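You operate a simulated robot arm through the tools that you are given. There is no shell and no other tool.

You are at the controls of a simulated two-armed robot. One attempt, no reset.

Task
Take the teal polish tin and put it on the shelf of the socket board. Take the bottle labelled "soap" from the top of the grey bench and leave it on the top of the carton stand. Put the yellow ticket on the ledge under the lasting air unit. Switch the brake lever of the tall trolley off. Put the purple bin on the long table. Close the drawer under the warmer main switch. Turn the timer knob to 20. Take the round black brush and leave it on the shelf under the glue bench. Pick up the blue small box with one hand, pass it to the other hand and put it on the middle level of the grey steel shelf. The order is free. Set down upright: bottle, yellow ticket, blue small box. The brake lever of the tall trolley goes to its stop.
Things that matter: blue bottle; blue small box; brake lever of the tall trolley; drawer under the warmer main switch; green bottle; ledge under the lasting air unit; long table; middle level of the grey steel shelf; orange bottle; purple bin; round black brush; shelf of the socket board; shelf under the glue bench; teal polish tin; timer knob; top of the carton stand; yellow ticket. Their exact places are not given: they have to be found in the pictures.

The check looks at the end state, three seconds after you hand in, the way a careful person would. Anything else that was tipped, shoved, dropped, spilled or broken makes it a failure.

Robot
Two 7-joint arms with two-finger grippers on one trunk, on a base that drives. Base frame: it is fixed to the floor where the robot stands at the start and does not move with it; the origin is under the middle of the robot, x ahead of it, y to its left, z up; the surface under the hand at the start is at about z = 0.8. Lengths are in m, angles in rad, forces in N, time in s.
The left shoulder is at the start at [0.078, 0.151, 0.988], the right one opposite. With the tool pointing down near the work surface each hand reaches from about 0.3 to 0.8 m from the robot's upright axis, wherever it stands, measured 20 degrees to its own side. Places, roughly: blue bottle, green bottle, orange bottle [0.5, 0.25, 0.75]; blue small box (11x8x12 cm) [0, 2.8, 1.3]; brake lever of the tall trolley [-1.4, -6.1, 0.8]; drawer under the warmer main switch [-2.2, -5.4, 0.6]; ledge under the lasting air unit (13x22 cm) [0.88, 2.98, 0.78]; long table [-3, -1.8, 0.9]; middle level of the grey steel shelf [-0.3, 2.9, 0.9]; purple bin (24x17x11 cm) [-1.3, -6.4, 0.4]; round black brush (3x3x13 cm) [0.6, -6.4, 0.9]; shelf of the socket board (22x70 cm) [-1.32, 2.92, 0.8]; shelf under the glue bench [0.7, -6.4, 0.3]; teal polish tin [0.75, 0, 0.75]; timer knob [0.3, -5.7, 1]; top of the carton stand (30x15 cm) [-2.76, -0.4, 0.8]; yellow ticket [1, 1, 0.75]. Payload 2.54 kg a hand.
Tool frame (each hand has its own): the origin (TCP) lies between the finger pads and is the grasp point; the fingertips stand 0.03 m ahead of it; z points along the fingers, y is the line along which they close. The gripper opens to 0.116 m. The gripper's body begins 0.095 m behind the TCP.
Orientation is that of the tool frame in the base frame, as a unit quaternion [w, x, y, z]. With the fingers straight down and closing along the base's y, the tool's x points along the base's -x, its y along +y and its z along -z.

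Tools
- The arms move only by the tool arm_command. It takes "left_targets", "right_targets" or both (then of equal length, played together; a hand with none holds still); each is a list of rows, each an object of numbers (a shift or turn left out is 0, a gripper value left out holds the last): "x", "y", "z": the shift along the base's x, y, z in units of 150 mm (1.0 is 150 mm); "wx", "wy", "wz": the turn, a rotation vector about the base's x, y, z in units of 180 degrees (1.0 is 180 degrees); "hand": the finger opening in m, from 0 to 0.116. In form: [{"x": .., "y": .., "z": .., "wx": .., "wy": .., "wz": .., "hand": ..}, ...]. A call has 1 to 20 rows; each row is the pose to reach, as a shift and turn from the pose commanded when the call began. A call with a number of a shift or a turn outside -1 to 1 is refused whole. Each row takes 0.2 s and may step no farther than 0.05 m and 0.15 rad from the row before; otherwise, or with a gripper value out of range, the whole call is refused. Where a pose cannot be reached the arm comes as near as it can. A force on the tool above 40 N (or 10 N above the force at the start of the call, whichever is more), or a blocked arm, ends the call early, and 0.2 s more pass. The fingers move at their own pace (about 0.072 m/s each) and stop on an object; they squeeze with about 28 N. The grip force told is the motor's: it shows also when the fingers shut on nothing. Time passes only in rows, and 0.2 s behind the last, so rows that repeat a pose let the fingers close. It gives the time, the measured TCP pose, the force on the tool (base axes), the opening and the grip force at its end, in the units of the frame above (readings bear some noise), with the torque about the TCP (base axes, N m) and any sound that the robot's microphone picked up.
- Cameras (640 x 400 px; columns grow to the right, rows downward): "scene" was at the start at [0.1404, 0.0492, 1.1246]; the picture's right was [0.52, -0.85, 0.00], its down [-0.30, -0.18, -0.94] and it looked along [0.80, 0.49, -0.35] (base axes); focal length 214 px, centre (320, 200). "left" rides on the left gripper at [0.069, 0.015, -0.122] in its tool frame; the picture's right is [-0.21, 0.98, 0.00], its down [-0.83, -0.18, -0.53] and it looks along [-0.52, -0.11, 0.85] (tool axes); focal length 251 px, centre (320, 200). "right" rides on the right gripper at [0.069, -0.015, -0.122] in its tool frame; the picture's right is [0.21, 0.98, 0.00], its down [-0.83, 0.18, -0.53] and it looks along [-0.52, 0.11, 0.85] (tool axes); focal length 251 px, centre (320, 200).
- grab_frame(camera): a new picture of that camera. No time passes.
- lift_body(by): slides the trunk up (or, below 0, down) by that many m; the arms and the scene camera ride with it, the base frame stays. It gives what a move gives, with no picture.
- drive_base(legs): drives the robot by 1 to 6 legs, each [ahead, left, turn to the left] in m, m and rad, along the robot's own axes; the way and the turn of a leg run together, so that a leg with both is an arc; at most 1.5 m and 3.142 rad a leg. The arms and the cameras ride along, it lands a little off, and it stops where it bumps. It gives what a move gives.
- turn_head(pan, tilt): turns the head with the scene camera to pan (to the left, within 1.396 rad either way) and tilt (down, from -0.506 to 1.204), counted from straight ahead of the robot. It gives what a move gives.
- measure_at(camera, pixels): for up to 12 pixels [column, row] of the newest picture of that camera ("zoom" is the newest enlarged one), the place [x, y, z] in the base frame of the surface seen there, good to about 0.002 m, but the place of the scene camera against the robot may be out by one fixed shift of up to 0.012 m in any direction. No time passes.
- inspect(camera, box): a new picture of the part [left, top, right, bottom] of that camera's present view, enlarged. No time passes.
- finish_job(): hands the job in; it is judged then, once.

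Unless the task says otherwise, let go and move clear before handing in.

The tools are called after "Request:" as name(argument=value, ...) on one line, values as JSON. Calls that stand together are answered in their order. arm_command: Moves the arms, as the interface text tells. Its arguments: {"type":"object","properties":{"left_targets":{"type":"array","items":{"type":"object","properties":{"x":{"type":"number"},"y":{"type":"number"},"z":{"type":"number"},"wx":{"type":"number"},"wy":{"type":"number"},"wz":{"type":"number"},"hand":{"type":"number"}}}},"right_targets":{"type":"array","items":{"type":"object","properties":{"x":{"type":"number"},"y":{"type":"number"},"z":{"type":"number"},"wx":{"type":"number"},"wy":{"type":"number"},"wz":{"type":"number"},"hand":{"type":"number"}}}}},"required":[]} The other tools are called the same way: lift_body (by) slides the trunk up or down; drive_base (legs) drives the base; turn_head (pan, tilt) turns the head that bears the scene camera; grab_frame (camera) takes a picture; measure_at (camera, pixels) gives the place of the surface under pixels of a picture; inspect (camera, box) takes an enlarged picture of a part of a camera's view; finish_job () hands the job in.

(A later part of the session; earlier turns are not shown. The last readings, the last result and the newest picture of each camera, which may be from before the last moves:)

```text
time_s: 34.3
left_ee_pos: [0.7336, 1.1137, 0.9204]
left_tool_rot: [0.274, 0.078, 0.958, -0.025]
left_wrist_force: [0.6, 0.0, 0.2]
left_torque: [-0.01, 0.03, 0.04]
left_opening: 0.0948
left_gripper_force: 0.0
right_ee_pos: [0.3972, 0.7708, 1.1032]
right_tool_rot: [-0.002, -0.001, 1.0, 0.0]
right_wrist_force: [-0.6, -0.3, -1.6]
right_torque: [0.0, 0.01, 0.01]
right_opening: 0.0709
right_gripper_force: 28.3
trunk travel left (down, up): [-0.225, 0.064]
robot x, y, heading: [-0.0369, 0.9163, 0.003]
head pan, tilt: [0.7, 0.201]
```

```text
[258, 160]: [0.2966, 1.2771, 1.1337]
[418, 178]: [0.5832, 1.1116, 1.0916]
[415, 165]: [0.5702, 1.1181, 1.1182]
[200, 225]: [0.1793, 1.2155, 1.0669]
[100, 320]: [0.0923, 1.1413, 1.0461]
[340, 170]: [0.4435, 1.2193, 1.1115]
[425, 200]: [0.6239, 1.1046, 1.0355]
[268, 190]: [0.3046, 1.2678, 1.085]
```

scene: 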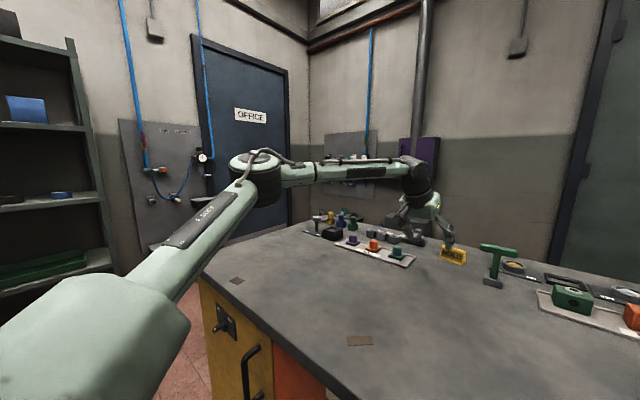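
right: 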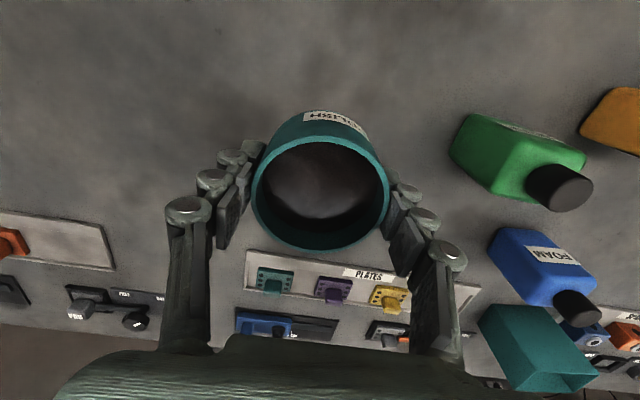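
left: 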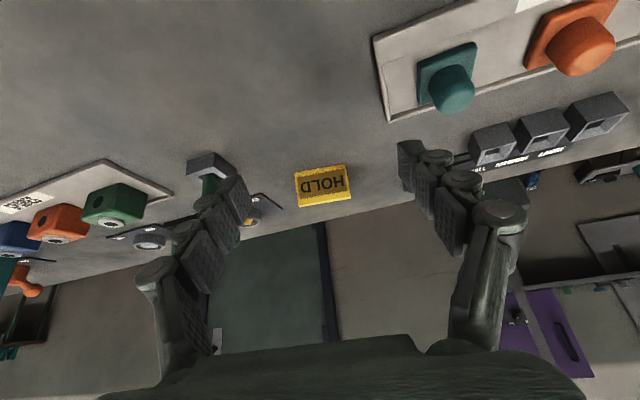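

Wrist–TCP is ~0.23 m and the arm's span ~0.70 m, so I need the shoulder closer. I'll retract the left hand, then turn the robot about 45° to the right (bringing the left shoulder forward) and approach again.

Request:
arm_command(left_targets=[{"x": -0.2, "y": 0.1, "z": 0.2, "wy": 0.04}, {"x": -0.4, "y": 0.2, "z": 0.4, "wy": 0.08}, {"x": -0.6, "y": 0.3, "z": 0.6, "wy": 0.12}, {"x": -0.8, "y": 0.4, "z": 0.8, "wy": 0.16}, {"x": -1.0, "y": 0.5, "z": 1.0, "wy": 0.178}])

Request:
arm_command(left_targets=[{"x": -0.3, "y": 0.1, "wz": 0.02}, {"x": -0.6, "y": 0.2, "wz": 0.04}, {"x": -0.8, "y": 0.4, "wz": 0.054}, {"x": -1.0, "y": 0.6, "wz": 0.054}])

Request:
drive_base(legs=[[-0.15, 0, 0], [0, 0.1, 0], [0, 0, -0.785]])

Request:
turn_head(pan=0.9, tilt=0.7)

Request:
grab_frame(camera="scene")

```text
time_s: 35.5
left_ee_pos: [0.5794, 1.1897, 1.0696]
left_tool_rot: [-0.001, 0.068, 0.997, -0.046]
left_wrist_force: [-0.3, -0.3, 0.1]
left_torque: [0.0, -0.01, 0.0]
left_opening: 0.0952
left_gripper_force: 0.1
left hand out of reach, approached as far as the arm can: row 4, 5
right_ee_pos: [0.3964, 0.7721, 1.1028]
right_tool_rot: [-0.001, -0.001, 1.0, -0.001]
right_wrist_force: [-0.9, -0.9, -2.7]
right_torque: [0.03, -0.03, -0.06]
right_opening: 0.071
right_gripper_force: 27.9
trunk travel left (down, up): [-0.225, 0.064]
robot x, y, heading: [-0.0383, 0.9148, 0.007]
head pan, tilt: [0.7, 0.201]
```

```text
time_s: 36.5
left_ee_pos: [0.4318, 1.2804, 1.0653]
left_tool_rot: [0.004, -0.015, 0.999, -0.046]
left_wrist_force: [0.5, -0.4, 0.2]
left_torque: [-0.03, -0.02, -0.03]
left_opening: 0.0952
left_gripper_force: 0.1
right_ee_pos: [0.3977, 0.772, 1.1036]
right_tool_rot: [-0.001, -0.001, 1.0, 0.0]
right_wrist_force: [-0.1, 0.3, -3.2]
right_torque: [-0.02, -0.02, 0.01]
right_opening: 0.0707
right_gripper_force: 28.4
trunk travel left (down, up): [-0.225, 0.064]
robot x, y, heading: [-0.0387, 0.9125, 0.004]
head pan, tilt: [0.7, 0.201]
```

```text
time_s: 41.2
left_ee_pos: [0.4052, 0.9474, 1.0647]
left_tool_rot: [-0.015, 0.361, 0.932, -0.044]
left_wrist_force: [-0.4, -0.1, -0.8]
left_torque: [0.01, 0.03, -0.02]
left_opening: 0.0949
left_gripper_force: 0.0
right_ee_pos: [0.0259, 0.61, 1.1029]
right_tool_rot: [-0.001, 0.375, 0.927, 0.001]
right_wrist_force: [0.5, 0.8, -3.7]
right_torque: [0.01, -0.01, -0.02]
right_opening: 0.0707
right_gripper_force: 27.7
trunk travel left (down, up): [-0.225, 0.064]
robot x, y, heading: [-0.1874, 1.0133, -0.764]
head pan, tilt: [0.7, 0.201]
```

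```text
time_s: 42.1
left_ee_pos: [0.4057, 0.9474, 1.0647]
left_tool_rot: [-0.012, 0.361, 0.932, -0.043]
left_wrist_force: [0.8, 0.4, -0.8]
left_torque: [0.0, -0.01, -0.03]
left_opening: 0.0949
left_gripper_force: 0.1
right_ee_pos: [0.0258, 0.6076, 1.1025]
right_tool_rot: [-0.002, 0.374, 0.927, 0.002]
right_wrist_force: [0.3, 0.5, -3.8]
right_torque: [0.01, 0.0, 0.01]
right_opening: 0.0708
right_gripper_force: 28.1
trunk travel left (down, up): [-0.225, 0.064]
robot x, y, heading: [-0.1908, 1.0118, -0.759]
head pan, tilt: [0.901, 0.7]
```

```text
taken
```

scene: 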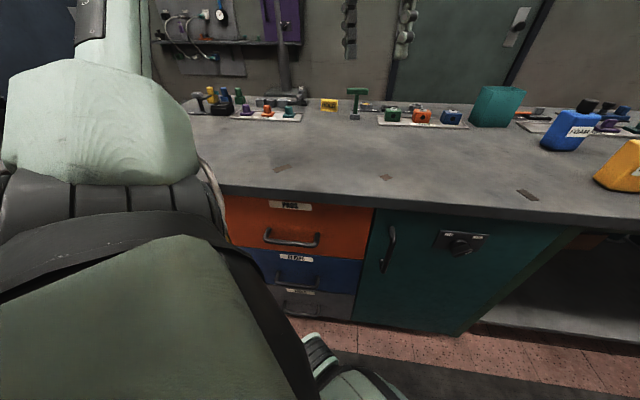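

The robot now faces about -44°. Let me look down at the base edge facing the bench before moving closer.

Request:
turn_head(pan=0.75, tilt=1.2)

Request:
grab_frame(camera="scene")

```text
time_s: 43.0
left_ee_pos: [0.4063, 0.9481, 1.0654]
left_tool_rot: [-0.014, 0.361, 0.931, -0.043]
left_wrist_force: [-0.8, 0.1, -0.8]
left_torque: [0.0, 0.01, -0.02]
left_opening: 0.0949
left_gripper_force: 0.1
right_ee_pos: [0.0264, 0.6076, 1.1029]
right_tool_rot: [-0.002, 0.374, 0.927, 0.0]
right_wrist_force: [-0.2, 0.0, -1.8]
right_torque: [0.02, -0.02, -0.02]
right_opening: 0.0709
right_gripper_force: 27.9
trunk travel left (down, up): [-0.225, 0.064]
robot x, y, heading: [-0.189, 1.0159, -0.768]
head pan, tilt: [0.75, 1.201]
```

```text
taken
```

scene: 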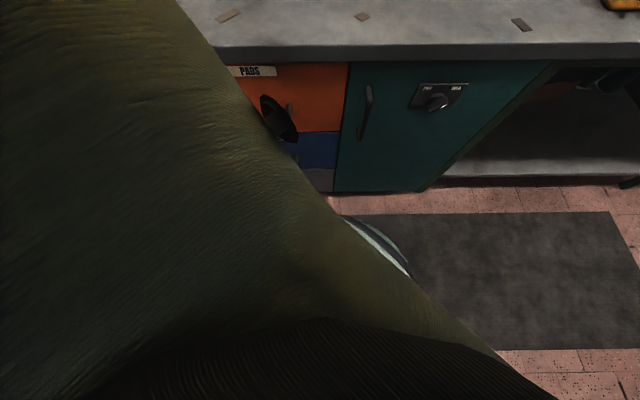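

Request:
measure_at(camera="scene", pixels=[[278, 118], [265, 100], [385, 250], [360, 222], [330, 190], [290, 150], [200, 60], [365, 110], [240, 130]])

Request:
inspect(camera="scene", box=[220, 60, 380, 220])

```text
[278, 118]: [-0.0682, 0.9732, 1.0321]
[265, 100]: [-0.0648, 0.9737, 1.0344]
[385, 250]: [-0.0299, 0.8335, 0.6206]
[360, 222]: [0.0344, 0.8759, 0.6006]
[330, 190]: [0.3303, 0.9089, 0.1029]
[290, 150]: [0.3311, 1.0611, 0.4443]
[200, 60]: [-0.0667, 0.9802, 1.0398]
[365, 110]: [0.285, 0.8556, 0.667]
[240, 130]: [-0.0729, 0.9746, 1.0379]
```

```text
2.50 times, centred on (300, 140) of scene
```

zoom: 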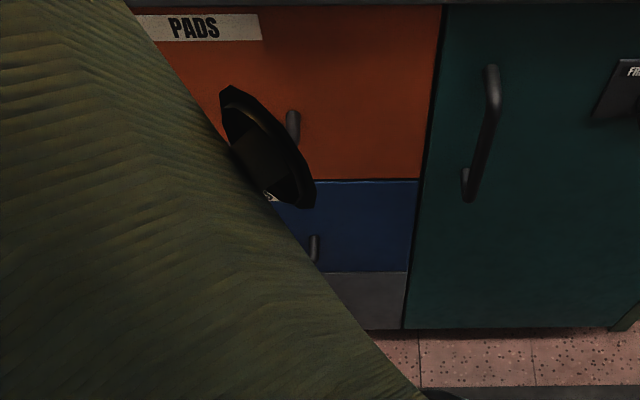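

I'll creep toward the bench (world +x) by 12 cm and check whether it's blocked.

Request:
drive_base(legs=[[0.087, 0.083, 0]])

```text
time_s: 44.5
left_ee_pos: [0.5262, 0.9482, 1.0653]
left_tool_rot: [-0.016, 0.361, 0.931, -0.043]
left_wrist_force: [0.1, 0.2, 0.0]
left_torque: [0.02, 0.04, -0.02]
left_opening: 0.0952
left_gripper_force: 0.1
right_ee_pos: [0.1455, 0.6096, 1.1022]
right_tool_rot: [-0.002, 0.376, 0.927, 0.0]
right_wrist_force: [0.3, -0.5, -2.5]
right_torque: [0.02, -0.01, 0.0]
right_opening: 0.0708
right_gripper_force: 28.0
trunk travel left (down, up): [-0.225, 0.064]
robot x, y, heading: [-0.0667, 1.0103, -0.77]
head pan, tilt: [0.75, 1.201]
```

Request:
drive_base(legs=[[0.022, 0.021, 0]])

```text
time_s: 45.4
left_ee_pos: [0.5368, 0.9476, 1.0651]
left_tool_rot: [-0.015, 0.362, 0.931, -0.044]
left_wrist_force: [-0.4, 1.0, 0.7]
left_torque: [0.01, -0.05, 0.02]
left_opening: 0.095
left_gripper_force: 0.0
right_ee_pos: [0.1553, 0.6096, 1.1012]
right_tool_rot: [-0.001, 0.375, 0.927, 0.0]
right_wrist_force: [-0.8, -0.9, -3.4]
right_torque: [0.01, 0.0, -0.01]
right_opening: 0.0706
right_gripper_force: 28.1
trunk travel left (down, up): [-0.225, 0.064]
robot x, y, heading: [-0.0559, 1.0151, -0.778]
head pan, tilt: [0.75, 1.201]
stopped in leg 1: the robot was blocked; the commanded pose is now the measured one
```

The robot is blocked at x≈-0.056 with this heading, which puts the left shoulder near (0.106,1.068). I'll now turn the left hand to the ticket's yaw with a 45° forward tilt while moving it in front of the ticket.

Request:
arm_command(left_targets=[{"x": 0.06, "y": 0.14, "z": -0.1, "wx": -0.0122, "wy": -0.0341, "wz": 0.0263}, {"x": 0.12, "y": 0.28, "z": -0.2, "wx": -0.0245, "wy": -0.0683, "wz": 0.0526}, {"x": 0.18, "y": 0.42, "z": -0.3, "wx": -0.0367, "wy": -0.1024, "wz": 0.0789}, {"x": 0.24, "y": 0.56, "z": -0.4, "wx": -0.0489, "wy": -0.1366, "wz": 0.1051}, {"x": 0.3, "y": 0.7, "z": -0.5, "wx": -0.0611, "wy": -0.1707, "wz": 0.1314}, {"x": 0.36, "y": 0.84, "z": -0.6, "wx": -0.0734, "wy": -0.2049, "wz": 0.1577}, {"x": 0.42, "y": 0.95, "z": -0.7, "wx": -0.0856, "wy": -0.239, "wz": 0.184}])

Request:
grab_frame(camera="left")

```text
time_s: 47.0
left_ee_pos: [0.5982, 1.0896, 0.959]
left_tool_rot: [0.382, 0.076, 0.921, -0.031]
left_wrist_force: [-0.5, 0.2, -0.6]
left_torque: [-0.01, 0.01, 0.01]
left_opening: 0.0949
left_gripper_force: 0.2
right_ee_pos: [0.1568, 0.6102, 1.1013]
right_tool_rot: [-0.002, 0.377, 0.926, 0.0]
right_wrist_force: [0.6, 0.6, -3.2]
right_torque: [0.04, -0.01, 0.0]
right_opening: 0.0707
right_gripper_force: 27.6
trunk travel left (down, up): [-0.225, 0.064]
robot x, y, heading: [-0.0543, 1.0162, -0.767]
head pan, tilt: [0.75, 1.201]
```

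```text
taken
```

left: 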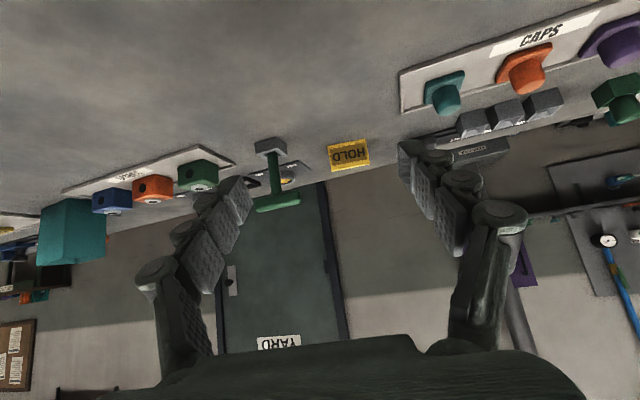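

Orientation achieved with the ticket centred at (349,155). Move forward 0.15 m at z≈0.93 and check reach.

Request:
arm_command(left_targets=[{"x": 0.25, "y": -0.01, "z": -0.05}, {"x": 0.5, "y": -0.02, "z": -0.1}, {"x": 0.75, "y": -0.03, "z": -0.15}, {"x": 1.0, "y": -0.04, "z": -0.2}])

Request:
grab_frame(camera="left")

```text
time_s: 48.0
left_ee_pos: [0.7504, 1.0828, 0.926]
left_tool_rot: [0.381, 0.078, 0.921, -0.033]
left_wrist_force: [0.4, 0.3, -0.1]
left_torque: [0.05, -0.01, -0.02]
left_opening: 0.0951
left_gripper_force: 0.1
right_ee_pos: [0.1569, 0.6088, 1.1015]
right_tool_rot: [-0.002, 0.376, 0.927, 0.0]
right_wrist_force: [-0.2, 0.5, -3.7]
right_torque: [-0.03, -0.01, 0.01]
right_opening: 0.0711
right_gripper_force: 27.7
trunk travel left (down, up): [-0.225, 0.064]
robot x, y, heading: [-0.0549, 1.0191, -0.763]
head pan, tilt: [0.75, 1.201]
```

```text
taken
```

left: 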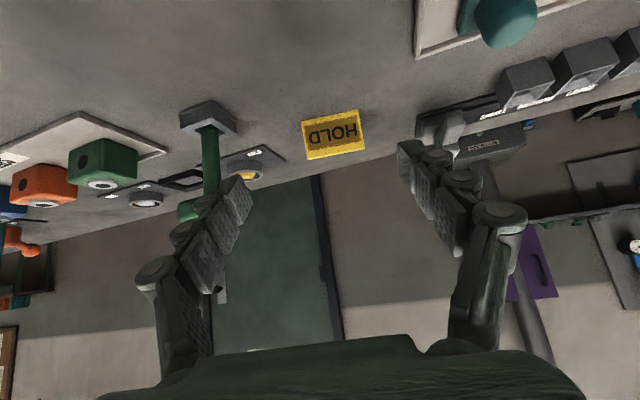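

Within reach. Re-measuring the ticket (at (334,135)) and the lever from here.

Request:
inspect(camera="left", box=[250, 90, 430, 200])

Request:
measure_at(camera="left", pixels=[[305, 123], [355, 113], [308, 150], [360, 140], [333, 133], [310, 157], [362, 148], [336, 153], [190, 205], [225, 200], [208, 115], [400, 150]])

```text
3.56 times, centred on (340, 145) of left
```

zoom: 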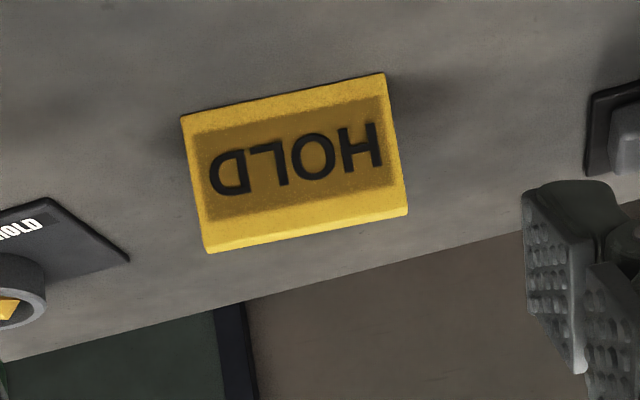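

```text
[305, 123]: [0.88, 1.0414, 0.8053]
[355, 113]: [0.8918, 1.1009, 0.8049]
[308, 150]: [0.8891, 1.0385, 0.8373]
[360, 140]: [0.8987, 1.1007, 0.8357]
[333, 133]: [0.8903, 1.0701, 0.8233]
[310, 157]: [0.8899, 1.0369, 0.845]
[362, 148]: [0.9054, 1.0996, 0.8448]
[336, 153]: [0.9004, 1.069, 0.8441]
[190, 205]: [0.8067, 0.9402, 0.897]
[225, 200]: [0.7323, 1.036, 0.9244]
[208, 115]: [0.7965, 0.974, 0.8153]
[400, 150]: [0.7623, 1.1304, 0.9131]
```

Ticket centre is about (0.900,1.069), ends at y≈1.037 and 1.102, top z≈0.846. Approaching along the tool axis to TCP (0.893,1.0695,0.834).

Request:
arm_command(left_targets=[{"x": 0.224, "y": -0.013, "z": -0.111}, {"x": 0.447, "y": -0.026, "z": -0.222}, {"x": 0.671, "y": -0.039, "z": -0.333}, {"x": 0.811, "y": -0.064, "z": -0.473}, {"x": 0.811, "y": -0.064, "z": -0.473}])

Request:
grab_frame(camera="left")

```text
time_s: 49.2
left_ee_pos: [0.8696, 1.0772, 0.8639]
left_tool_rot: [0.386, 0.076, 0.919, -0.029]
left_wrist_force: [-0.1, 0.5, -0.1]
left_torque: [0.02, 0.0, 0.01]
left_opening: 0.0952
left_gripper_force: 0.1
right_ee_pos: [0.1534, 0.6094, 1.1036]
right_tool_rot: [0.0, 0.376, 0.927, 0.001]
right_wrist_force: [0.2, 0.0, -2.9]
right_torque: [-0.01, 0.02, 0.01]
right_opening: 0.0709
right_gripper_force: 27.9
trunk travel left (down, up): [-0.225, 0.064]
robot x, y, heading: [-0.0581, 1.017, -0.77]
head pan, tilt: [0.75, 1.201]
```

```text
taken
```

left: 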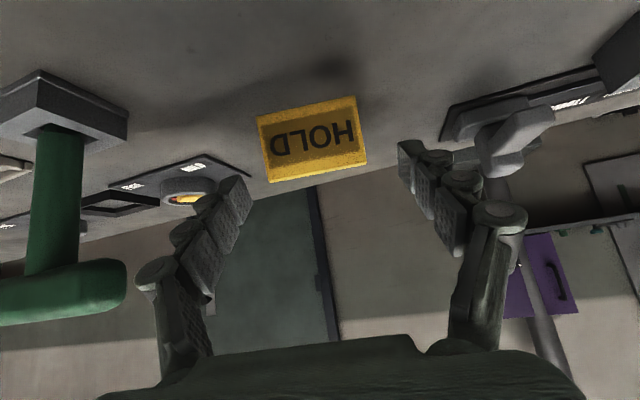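

Measured z is 9 mm above the command; I'll hold one step to see if it settles.

Request:
arm_command(left_targets=[{"x": 0, "y": 0, "z": 0}, {"x": 0, "y": 0, "z": 0}])

Request:
measure_at(camera="left", pixels=[[258, 120], [355, 97], [268, 172], [366, 155], [312, 140], [268, 182], [366, 165], [232, 180], [408, 150], [125, 275], [100, 300]])

```text
time_s: 49.8
left_ee_pos: [0.8705, 1.0763, 0.8653]
left_tool_rot: [0.386, 0.077, 0.919, -0.029]
left_wrist_force: [0.0, 0.0, 0.9]
left_torque: [0.05, 0.01, -0.05]
left_opening: 0.0949
left_gripper_force: 0.0
right_ee_pos: [0.1542, 0.6092, 1.1028]
right_tool_rot: [-0.001, 0.376, 0.926, 0.001]
right_wrist_force: [0.7, -0.4, -2.8]
right_torque: [0.0, -0.02, -0.01]
right_opening: 0.0709
right_gripper_force: 28.0
trunk travel left (down, up): [-0.225, 0.064]
robot x, y, heading: [-0.0579, 1.016, -0.765]
head pan, tilt: [0.75, 1.201]
```

```text
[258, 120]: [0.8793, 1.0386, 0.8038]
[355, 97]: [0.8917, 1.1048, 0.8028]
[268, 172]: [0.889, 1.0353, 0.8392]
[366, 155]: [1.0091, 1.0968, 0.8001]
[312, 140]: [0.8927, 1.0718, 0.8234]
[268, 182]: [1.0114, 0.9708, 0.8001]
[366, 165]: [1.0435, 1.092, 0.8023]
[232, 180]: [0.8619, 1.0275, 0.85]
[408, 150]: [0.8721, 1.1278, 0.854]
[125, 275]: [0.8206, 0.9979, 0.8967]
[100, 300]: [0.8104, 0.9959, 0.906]
```

The hand lags ~1 cm high; I'll continue with small closed-loop steps: 21 mm forward, 7 mm right, 30 mm down.

Request:
arm_command(left_targets=[{"x": 0.07, "y": -0.023, "z": -0.1}, {"x": 0.14, "y": -0.047, "z": -0.2}, {"x": 0.14, "y": -0.047, "z": -0.2}])

Request:
grab_frame(camera="left")

```text
time_s: 50.8
left_ee_pos: [0.8924, 1.0908, 0.8542]
left_tool_rot: [0.397, 0.068, 0.915, -0.016]
left_wrist_force: [-0.7, -0.7, -0.2]
left_torque: [0.05, 0.01, -0.01]
left_opening: 0.0951
left_gripper_force: 0.1
right_ee_pos: [0.1491, 0.6067, 1.0998]
right_tool_rot: [0.001, 0.375, 0.927, 0.004]
right_wrist_force: [0.3, 0.0, -4.0]
right_torque: [0.06, -0.02, -0.01]
right_opening: 0.0707
right_gripper_force: 27.7
trunk travel left (down, up): [-0.225, 0.064]
robot x, y, heading: [-0.0583, 1.0193, -0.766]
head pan, tilt: [0.75, 1.201]
stopped in row 3 (left hand): the arm was blocked; the commanded pose is now the measured one
```

```text
taken
```

left: 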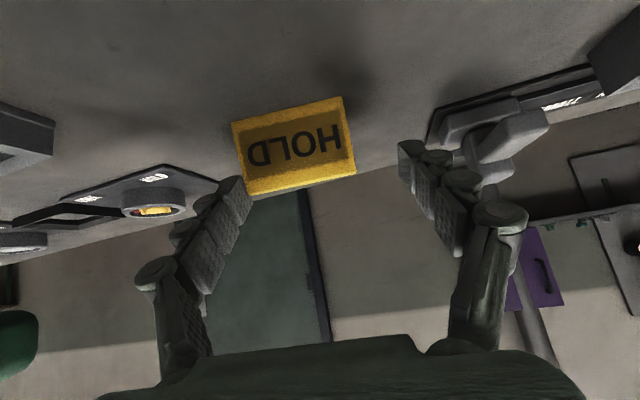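

The arm reports blocked though the tool force is tiny, so something upstream (elbow/upper arm) is limiting. I'll look with the scene camera.

Request:
turn_head(pan=1.2, tilt=0.25)

Request:
grab_frame(camera="scene")

```text
time_s: 52.1
left_ee_pos: [0.8913, 1.0883, 0.8522]
left_tool_rot: [0.394, 0.072, 0.916, -0.018]
left_wrist_force: [0.4, 0.2, 1.3]
left_torque: [-0.04, 0.02, -0.01]
left_opening: 0.095
left_gripper_force: 0.0
right_ee_pos: [0.1504, 0.6084, 1.1026]
right_tool_rot: [0.001, 0.375, 0.927, 0.003]
right_wrist_force: [0.2, 0.1, -3.2]
right_torque: [-0.03, -0.01, -0.03]
right_opening: 0.0704
right_gripper_force: 27.6
trunk travel left (down, up): [-0.225, 0.064]
robot x, y, heading: [-0.0584, 1.0158, -0.769]
head pan, tilt: [1.201, 0.25]
```

```text
taken
```

scene: 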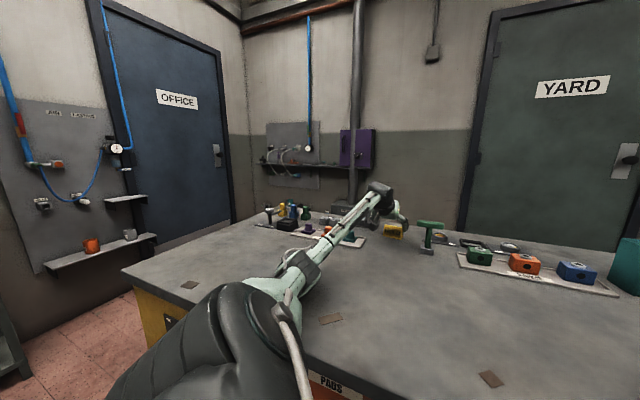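

The elbow now seems low near the bench surface at (300,270). Measuring it against the bench.

Request:
measure_at(camera="scene", pixels=[[300, 270], [310, 290], [295, 250], [270, 290], [325, 300], [340, 235], [380, 195], [345, 250], [300, 300]])

Request:
inspect(camera="scene", box=[230, 160, 450, 320])

```text
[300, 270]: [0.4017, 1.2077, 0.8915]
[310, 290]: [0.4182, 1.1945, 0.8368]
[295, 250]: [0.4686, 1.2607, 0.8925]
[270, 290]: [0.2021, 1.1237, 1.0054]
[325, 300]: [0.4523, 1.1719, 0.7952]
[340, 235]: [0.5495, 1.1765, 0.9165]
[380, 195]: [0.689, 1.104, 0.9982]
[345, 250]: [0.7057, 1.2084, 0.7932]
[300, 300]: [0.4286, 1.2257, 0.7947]
```

```text
2.50 times, centred on (340, 240) of scene
```

zoom: 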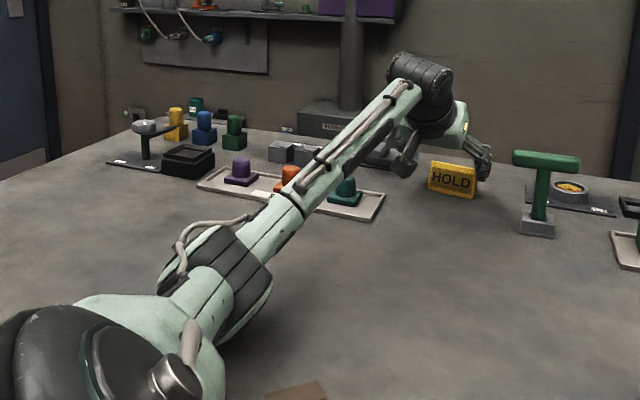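

The elbow is resting on the bench — that's the block. I'll raise the trunk by its 0.064 m to lift the elbow, then lower just the hand.

Request:
lift_body(by=0.062)

Request:
grab_frame(camera="scene")

Request:
grab_frame(camera="left")

```text
time_s: 53.1
left_ee_pos: [0.8964, 1.0864, 0.9017]
left_tool_rot: [0.39, 0.072, 0.918, -0.022]
left_wrist_force: [0.1, -1.2, -0.7]
left_torque: [-0.04, -0.02, 0.01]
left_opening: 0.095
left_gripper_force: 0.1
right_ee_pos: [0.1576, 0.6102, 1.1633]
right_tool_rot: [-0.002, 0.375, 0.927, 0.0]
right_wrist_force: [0.8, 0.7, -3.2]
right_torque: [0.0, -0.02, -0.02]
right_opening: 0.0708
right_gripper_force: 27.9
trunk travel left (down, up): [-0.287, 0.002]
robot x, y, heading: [-0.0577, 1.0152, -0.768]
head pan, tilt: [1.201, 0.25]
```

```text
taken
```

scene: 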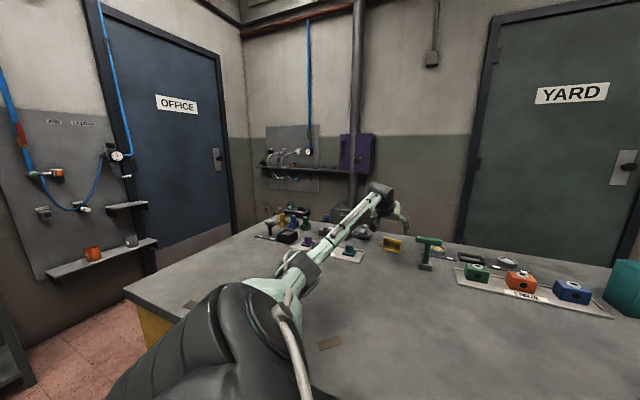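

```text
taken
```

left: 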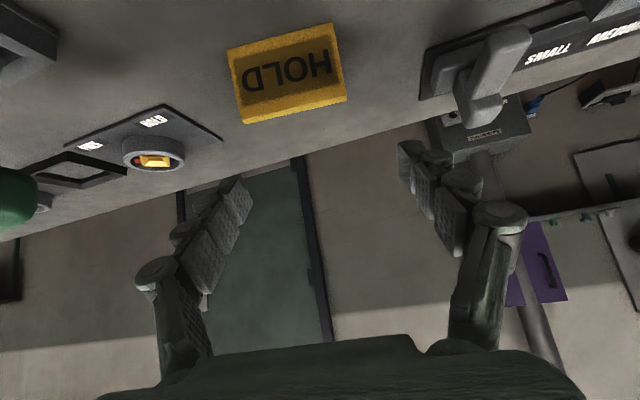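

Elbow is lifted off now. Hand at (0.896,1.086,0.902), above the ticket top. I'll shift 17 mm right first, then lower to z≈0.836.

Request:
arm_command(left_targets=[{"x": -0.02, "y": -0.113, "z": -0.03, "wx": -0.004, "wy": 0.006, "wz": -0.006}, {"x": -0.02, "y": -0.113, "z": -0.15, "wx": -0.004, "wy": 0.006, "wz": -0.006}, {"x": -0.02, "y": -0.113, "z": -0.25, "wx": -0.004, "wy": 0.006, "wz": -0.006}, {"x": -0.02, "y": -0.113, "z": -0.25, "wx": -0.004, "wy": 0.006, "wz": -0.006}])

Request:
grab_frame(camera="left")

Request:
inspect(camera="scene", box=[230, 160, 450, 320])

```text
time_s: 54.1
left_ee_pos: [0.8925, 1.0699, 0.8668]
left_tool_rot: [0.382, 0.076, 0.921, -0.03]
left_wrist_force: [1.0, 0.4, -0.5]
left_torque: [0.03, 0.03, 0.02]
left_opening: 0.0949
left_gripper_force: 0.1
right_ee_pos: [0.1569, 0.6102, 1.164]
right_tool_rot: [-0.002, 0.375, 0.927, -0.001]
right_wrist_force: [0.4, 0.7, -2.7]
right_torque: [-0.02, -0.02, -0.01]
right_opening: 0.0707
right_gripper_force: 28.1
trunk travel left (down, up): [-0.287, 0.002]
robot x, y, heading: [-0.0569, 1.014, -0.766]
head pan, tilt: [1.201, 0.25]
```

```text
taken
```

left: 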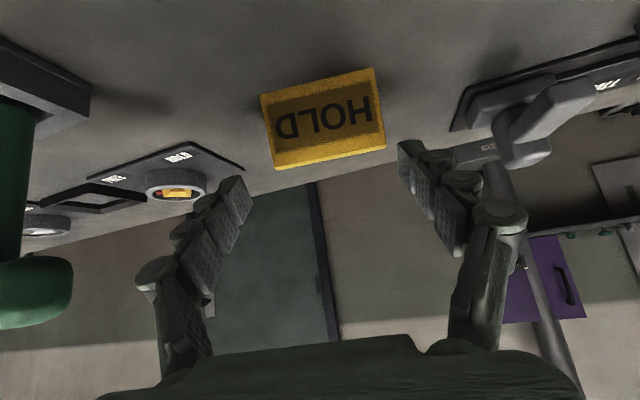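

```text
2.50 times, centred on (340, 240) of scene
```

zoom: 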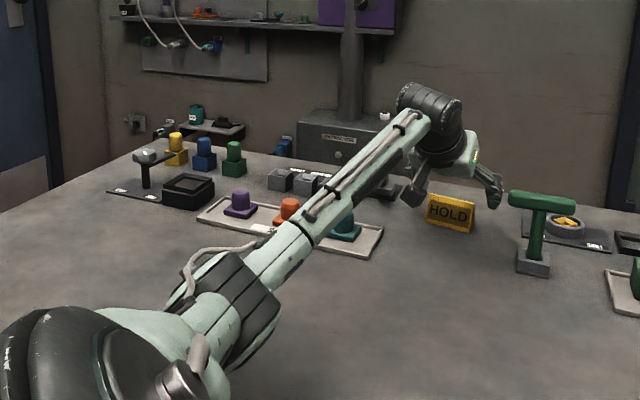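

Fingers are symmetric about the ticket (ticket centre x≈322, fingers 240/405). Lowering 32 mm more.

Request:
arm_command(left_targets=[{"z": -0.1}, {"z": -0.213}, {"z": -0.213}])

Request:
grab_frame(camera="left")

Request:
inspect(camera="scene", box=[230, 160, 450, 320])

```text
time_s: 54.9
left_ee_pos: [0.8955, 1.0725, 0.8337]
left_tool_rot: [0.382, 0.077, 0.92, -0.031]
left_wrist_force: [-0.7, 0.9, 0.2]
left_torque: [-0.02, 0.01, 0.0]
left_opening: 0.0952
left_gripper_force: 0.0
right_ee_pos: [0.1573, 0.611, 1.164]
right_tool_rot: [-0.001, 0.375, 0.927, -0.002]
right_wrist_force: [-0.2, 1.1, -2.1]
right_torque: [-0.06, 0.02, 0.03]
right_opening: 0.0709
right_gripper_force: 28.1
trunk travel left (down, up): [-0.287, 0.002]
robot x, y, heading: [-0.0592, 1.0153, -0.767]
head pan, tilt: [1.201, 0.25]
```

```text
taken
```

left: 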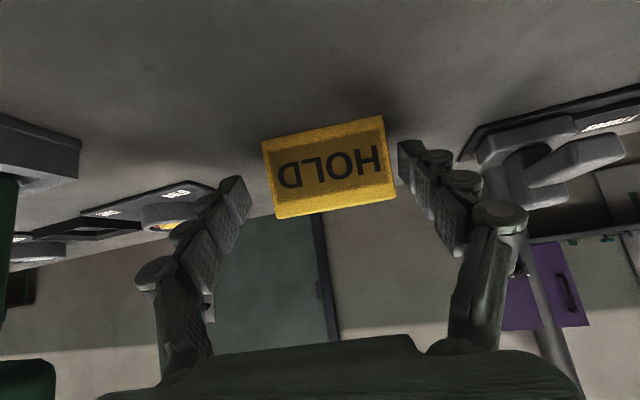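

```text
2.50 times, centred on (340, 240) of scene
```

zoom: 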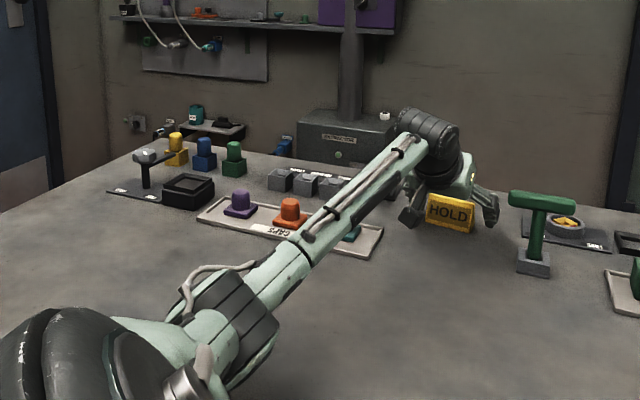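

The ticket is between the finger pads. Closing the left gripper.

Request:
arm_command(left_targets=[{"hand": 0.0}, {"hand": 0.0}, {"hand": 0.0}, {"hand": 0.0}, {"hand": 0.0}])

Request:
grab_frame(camera="left")

```text
time_s: 56.1
left_ee_pos: [0.8944, 1.0714, 0.8347]
left_tool_rot: [0.382, 0.077, 0.92, -0.032]
left_wrist_force: [1.2, -0.3, 0.1]
left_torque: [-0.03, -0.01, 0.03]
left_opening: 0.0682
left_gripper_force: 28.2
right_ee_pos: [0.1568, 0.6097, 1.164]
right_tool_rot: [-0.002, 0.376, 0.927, 0.0]
right_wrist_force: [-0.5, 0.1, -3.0]
right_torque: [0.02, -0.03, 0.02]
right_opening: 0.0708
right_gripper_force: 28.6
trunk travel left (down, up): [-0.287, 0.002]
robot x, y, heading: [-0.0571, 1.0223, -0.762]
head pan, tilt: [1.201, 0.25]
```

```text
taken
```

left: 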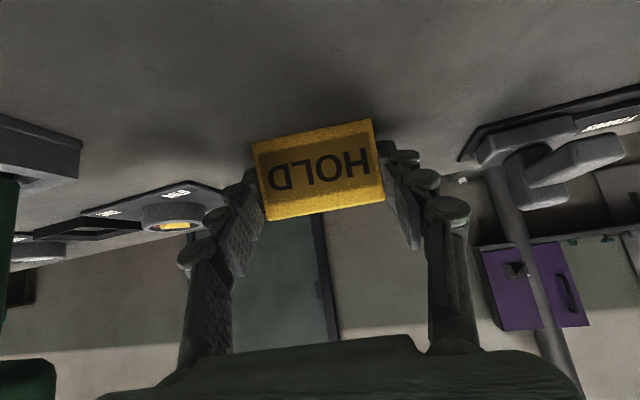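

The ticket is held (0.068 m, 28 N). Lifting it straight up, then pulling back.

Request:
arm_command(left_targets=[{"z": 0.15}, {"z": 0.35}, {"z": 0.6}, {"x": -0.15, "y": 0.02, "z": 0.75}, {"x": -0.4, "y": 0.05, "z": 0.8}, {"x": -0.7, "y": 0.08, "z": 0.85}, {"x": -1.0, "y": 0.1, "z": 0.9}])

Request:
grab_frame(camera="left")

Request:
grab_frame(camera="scene")

```text
time_s: 57.7
left_ee_pos: [0.7428, 1.0833, 0.9675]
left_tool_rot: [0.381, 0.077, 0.921, -0.031]
left_wrist_force: [0.8, 0.1, 0.3]
left_torque: [0.02, 0.01, -0.01]
left_opening: 0.0683
left_gripper_force: 27.9
right_ee_pos: [0.1575, 0.6102, 1.1639]
right_tool_rot: [-0.002, 0.375, 0.927, 0.0]
right_wrist_force: [0.1, 0.5, -3.6]
right_torque: [0.02, 0.01, 0.03]
right_opening: 0.0708
right_gripper_force: 27.9
trunk travel left (down, up): [-0.287, 0.002]
robot x, y, heading: [-0.0562, 1.0177, -0.764]
head pan, tilt: [1.201, 0.25]
```

```text
taken
```

left: 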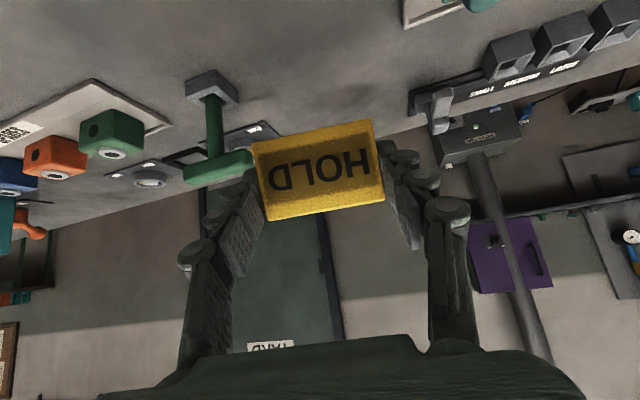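

```text
taken
```

scene: 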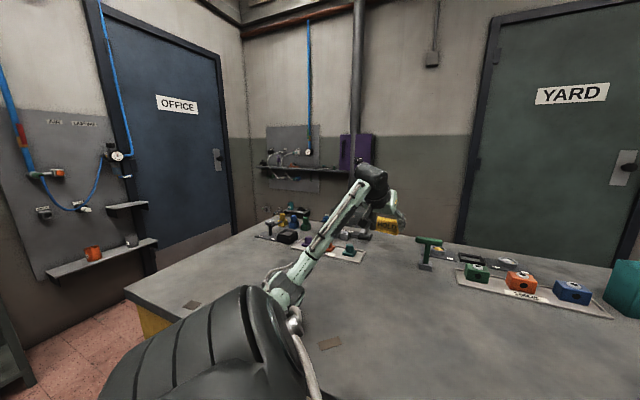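

Ticket is secure. Let me zoom on the air unit: there's a small upper ledge (125,207) and a longer lower ledge with pots (100,258).

Request:
inspect(camera="scene", box=[0, 80, 240, 300])

Request:
measure_at(camera="scene", pixels=[[125, 206], [108, 208], [146, 203], [100, 256], [50, 272], [155, 241], [131, 240], [92, 253], [70, 120], [120, 160], [60, 200]])

```text
1.82 times, centred on (120, 190) of scene
```

zoom: 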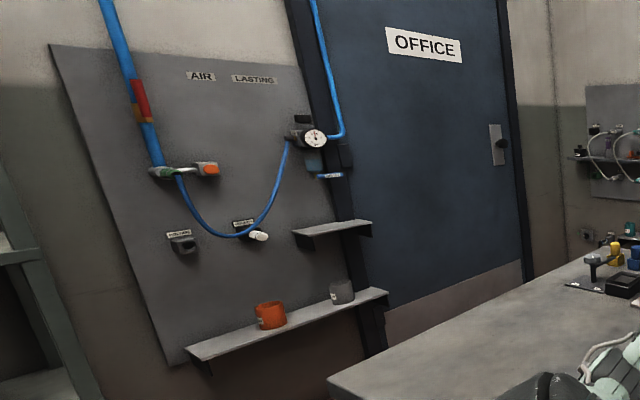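

```text
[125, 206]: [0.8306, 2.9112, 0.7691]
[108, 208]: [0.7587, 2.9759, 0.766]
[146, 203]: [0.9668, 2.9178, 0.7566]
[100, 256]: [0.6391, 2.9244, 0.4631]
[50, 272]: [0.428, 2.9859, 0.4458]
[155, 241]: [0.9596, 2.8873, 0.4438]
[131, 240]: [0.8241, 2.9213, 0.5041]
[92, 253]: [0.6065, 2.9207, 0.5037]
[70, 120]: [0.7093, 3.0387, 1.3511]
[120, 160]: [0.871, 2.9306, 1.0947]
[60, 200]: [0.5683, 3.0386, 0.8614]
```

The target ledge is the small upper one (x 0.76–0.97, y 2.91–3.04, z≈0.775), empty. I'll retract the left arm close to the body, aligning the hand's yaw with the robot.

Request:
arm_command(left_targets=[{"x": -0.2, "y": -0.05, "z": 0.13, "wz": -0.038}, {"x": -0.4, "y": -0.1, "z": 0.27, "wz": -0.076}, {"x": -0.6, "y": -0.15, "z": 0.4, "wz": -0.115}, {"x": -0.8, "y": -0.2, "z": 0.53, "wz": -0.153}, {"x": -1.0, "y": -0.25, "z": 0.6, "wz": -0.191}])

Request:
arm_command(left_targets=[{"x": -0.25, "y": -0.1, "z": 0.1}, {"x": -0.5, "y": -0.2, "z": 0.2}, {"x": -0.75, "y": -0.3, "z": 0.2}])

Request:
grab_frame(camera="scene")

Request:
grab_frame(camera="left")

```text
time_s: 58.9
left_ee_pos: [0.5914, 1.0449, 1.0584]
left_tool_rot: [0.355, 0.346, 0.857, -0.143]
left_wrist_force: [-0.2, 0.8, -0.6]
left_torque: [0.01, 0.02, -0.01]
left_opening: 0.0683
left_gripper_force: 28.0
right_ee_pos: [0.1573, 0.6115, 1.1635]
right_tool_rot: [-0.002, 0.375, 0.927, 0.001]
right_wrist_force: [0.1, 0.0, -2.4]
right_torque: [-0.01, 0.01, 0.02]
right_opening: 0.0709
right_gripper_force: 27.8
trunk travel left (down, up): [-0.287, 0.002]
robot x, y, heading: [-0.0572, 1.0179, -0.763]
head pan, tilt: [1.201, 0.25]
```

```text
time_s: 59.7
left_ee_pos: [0.4803, 1.001, 1.0912]
left_tool_rot: [0.355, 0.346, 0.856, -0.143]
left_wrist_force: [-0.5, -0.1, 0.2]
left_torque: [-0.03, -0.03, 0.01]
left_opening: 0.0683
left_gripper_force: 28.0
right_ee_pos: [0.1574, 0.6112, 1.1637]
right_tool_rot: [-0.003, 0.375, 0.927, 0.0]
right_wrist_force: [0.3, -0.4, -3.4]
right_torque: [0.02, -0.02, 0.01]
right_opening: 0.0706
right_gripper_force: 28.3
trunk travel left (down, up): [-0.287, 0.002]
robot x, y, heading: [-0.0574, 1.0199, -0.767]
head pan, tilt: [1.201, 0.25]
```

```text
taken
```

scene: 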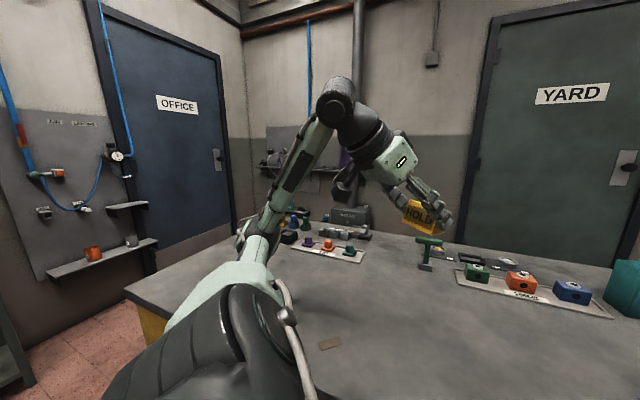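

```text
taken
```

left: 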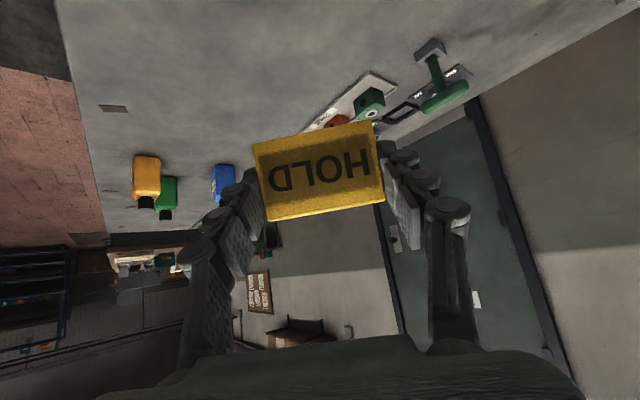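

Arms compact. Before driving I'll measure the obstacles around the area between the bench end and the air unit.

Request:
measure_at(camera="scene", pixels=[[270, 168], [290, 150], [350, 215], [215, 160], [130, 290], [180, 250], [240, 215], [80, 340], [5, 340], [270, 130]])

Request:
drive_base(legs=[[-0.288, -0.278, 0]])

Request:
turn_head(pan=1.39, tilt=0.4)

Request:
grab_frame(camera="scene")

```text
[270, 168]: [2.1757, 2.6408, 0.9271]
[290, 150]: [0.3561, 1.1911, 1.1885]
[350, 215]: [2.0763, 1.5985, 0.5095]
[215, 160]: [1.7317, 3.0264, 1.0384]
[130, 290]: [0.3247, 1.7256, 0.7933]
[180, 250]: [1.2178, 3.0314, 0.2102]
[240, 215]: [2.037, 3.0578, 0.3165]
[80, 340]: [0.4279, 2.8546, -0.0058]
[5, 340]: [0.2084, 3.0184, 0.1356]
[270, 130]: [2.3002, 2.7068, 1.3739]
```

```text
time_s: 63.0
left_ee_pos: [0.0765, 1.0024, 1.0914]
left_tool_rot: [0.356, 0.344, 0.857, -0.142]
left_wrist_force: [-0.1, -0.4, -0.5]
left_torque: [0.01, 0.01, 0.05]
left_opening: 0.0685
left_gripper_force: 28.4
right_ee_pos: [-0.2453, 0.6127, 1.164]
right_tool_rot: [-0.003, 0.373, 0.928, 0.001]
right_wrist_force: [-0.6, 0.1, -2.7]
right_torque: [-0.01, -0.01, 0.01]
right_opening: 0.0711
right_gripper_force: 28.0
trunk travel left (down, up): [-0.287, 0.002]
robot x, y, heading: [-0.4593, 1.017, -0.765]
head pan, tilt: [1.201, 0.25]
```

```text
time_s: 63.7
left_ee_pos: [0.0768, 1.0034, 1.0912]
left_tool_rot: [0.356, 0.344, 0.857, -0.142]
left_wrist_force: [0.3, -0.3, 0.2]
left_torque: [0.0, 0.0, 0.0]
left_opening: 0.0685
left_gripper_force: 28.0
right_ee_pos: [-0.2443, 0.6119, 1.1645]
right_tool_rot: [-0.002, 0.374, 0.928, 0.0]
right_wrist_force: [0.2, 0.5, -3.4]
right_torque: [-0.03, -0.03, -0.02]
right_opening: 0.0708
right_gripper_force: 27.9
trunk travel left (down, up): [-0.287, 0.002]
robot x, y, heading: [-0.4616, 1.0151, -0.763]
head pan, tilt: [1.389, 0.4]
```

```text
taken
```

scene: 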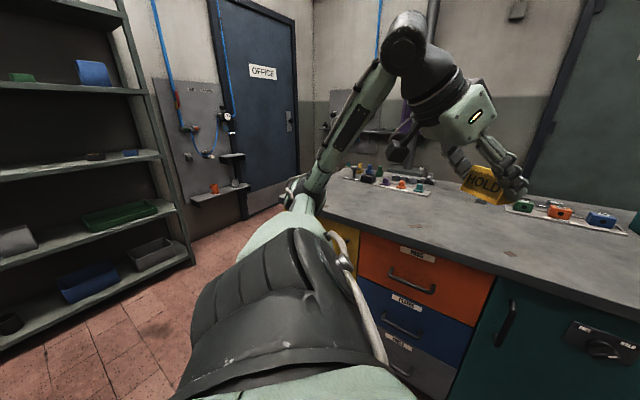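

Clear floor on the way. I'll drive world +y 1.2 m, then world +x 1.45 m (both diagonal in the robot frame), then turn to face the wall.

Request:
drive_base(legs=[[-0.829, 0.867, 0], [1.048, 1.002, 0]])

Request:
grab_frame(camera="scene")

```text
time_s: 82.2
left_ee_pos: [1.5297, 2.236, 1.0926]
left_tool_rot: [0.355, 0.344, 0.857, -0.142]
left_wrist_force: [-0.5, -0.9, -0.5]
left_torque: [-0.03, 0.01, -0.03]
left_opening: 0.0682
left_gripper_force: 28.3
right_ee_pos: [1.2065, 1.8455, 1.1638]
right_tool_rot: [-0.002, 0.374, 0.928, 0.0]
right_wrist_force: [-0.8, -0.5, -3.4]
right_torque: [-0.02, 0.01, -0.02]
right_opening: 0.0708
right_gripper_force: 27.9
trunk travel left (down, up): [-0.287, 0.002]
robot x, y, heading: [0.9937, 2.249, -0.764]
head pan, tilt: [1.389, 0.4]
```

```text
taken
```

scene: 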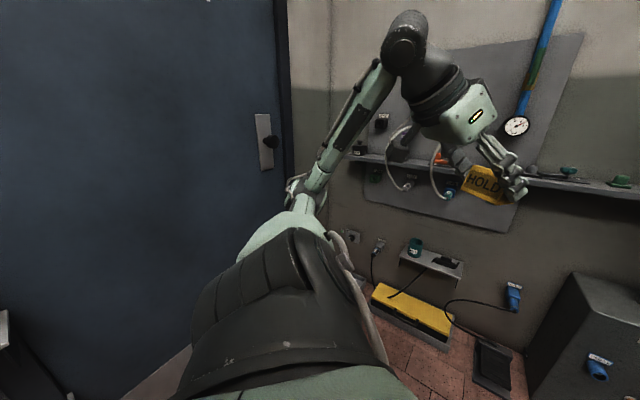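

Plenty of clearance for the turn (hand sweep radius ~0.57 m versus ledge at y≥2.91). Turning to face +y.

Request:
drive_base(legs=[[0, 0, 2.335]])

Request:
turn_head(pan=0.2, tilt=0.45)

Request:
grab_frame(camera="scene")

Request:
grab_frame(camera="left")

```text
time_s: 88.3
left_ee_pos: [0.6245, 2.6431, 1.0917]
left_tool_rot: [-0.268, 0.658, -0.649, -0.273]
left_wrist_force: [0.3, -0.6, -0.3]
left_torque: [0.0, 0.0, -0.03]
left_opening: 0.0682
left_gripper_force: 28.1
right_ee_pos: [1.1296, 2.6882, 1.1631]
right_tool_rot: [0.0, 0.71, -0.704, 0.002]
right_wrist_force: [0.1, -0.1, -3.1]
right_torque: [-0.02, -0.01, -0.04]
right_opening: 0.071
right_gripper_force: 27.6
trunk travel left (down, up): [-0.287, 0.002]
robot x, y, heading: [0.9887, 2.2469, 1.586]
head pan, tilt: [1.389, 0.4]
```

```text
time_s: 89.7
left_ee_pos: [0.6239, 2.6441, 1.0927]
left_tool_rot: [-0.268, 0.658, -0.649, -0.273]
left_wrist_force: [-0.5, -0.4, -0.1]
left_torque: [0.01, 0.0, 0.0]
left_opening: 0.0682
left_gripper_force: 28.0
right_ee_pos: [1.1294, 2.6885, 1.1634]
right_tool_rot: [0.001, 0.711, -0.703, 0.002]
right_wrist_force: [-0.7, 0.6, -2.7]
right_torque: [-0.01, -0.03, -0.02]
right_opening: 0.0707
right_gripper_force: 28.3
trunk travel left (down, up): [-0.287, 0.002]
robot x, y, heading: [0.9887, 2.2496, 1.584]
head pan, tilt: [0.201, 0.45]
```

```text
taken
```

scene: 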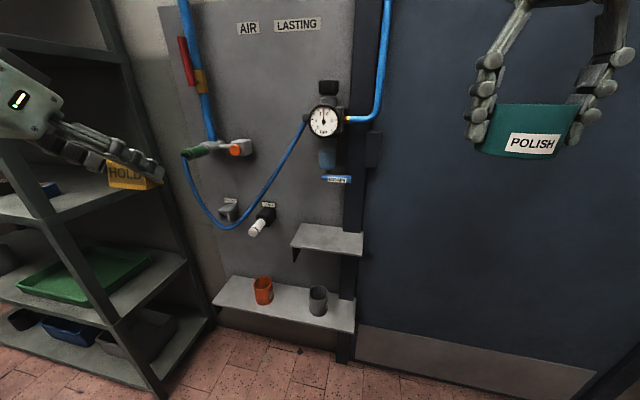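

```text
taken
```

left: 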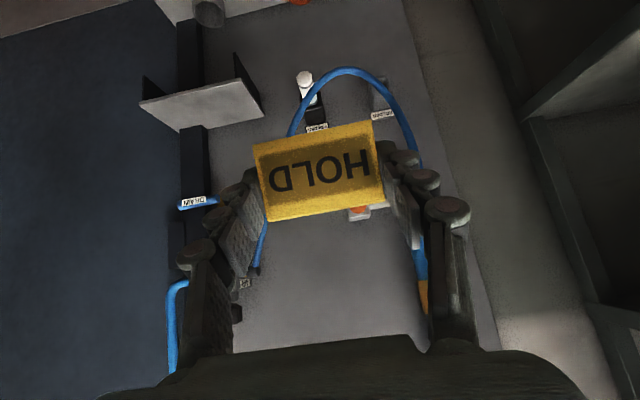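

The target ledge is at (330,240) in the scene view; the ticket hand is left of it. Measuring ledge corners (scene and left camera) and the shelf post.

Request:
measure_at(camera="scene", pixels=[[300, 226], [362, 236], [293, 246], [361, 253], [330, 240], [160, 240], [262, 225], [268, 212], [130, 180]])

Request:
measure_at(camera="left", pixels=[[145, 103], [178, 125], [262, 112], [238, 82], [200, 105], [305, 85], [180, 75], [540, 110], [200, 200]])

```text
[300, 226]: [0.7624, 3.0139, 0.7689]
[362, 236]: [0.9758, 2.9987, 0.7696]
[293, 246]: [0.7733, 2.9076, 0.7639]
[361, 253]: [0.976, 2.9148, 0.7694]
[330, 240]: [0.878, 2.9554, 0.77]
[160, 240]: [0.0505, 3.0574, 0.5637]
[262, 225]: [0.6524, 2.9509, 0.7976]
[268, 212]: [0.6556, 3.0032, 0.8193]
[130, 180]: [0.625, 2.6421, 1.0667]
```

```text
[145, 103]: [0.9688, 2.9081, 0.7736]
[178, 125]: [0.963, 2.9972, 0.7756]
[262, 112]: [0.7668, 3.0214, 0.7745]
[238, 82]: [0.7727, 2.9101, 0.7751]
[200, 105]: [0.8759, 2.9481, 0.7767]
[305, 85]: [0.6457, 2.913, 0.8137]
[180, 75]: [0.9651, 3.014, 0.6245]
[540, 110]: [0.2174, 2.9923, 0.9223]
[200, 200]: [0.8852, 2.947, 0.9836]
```

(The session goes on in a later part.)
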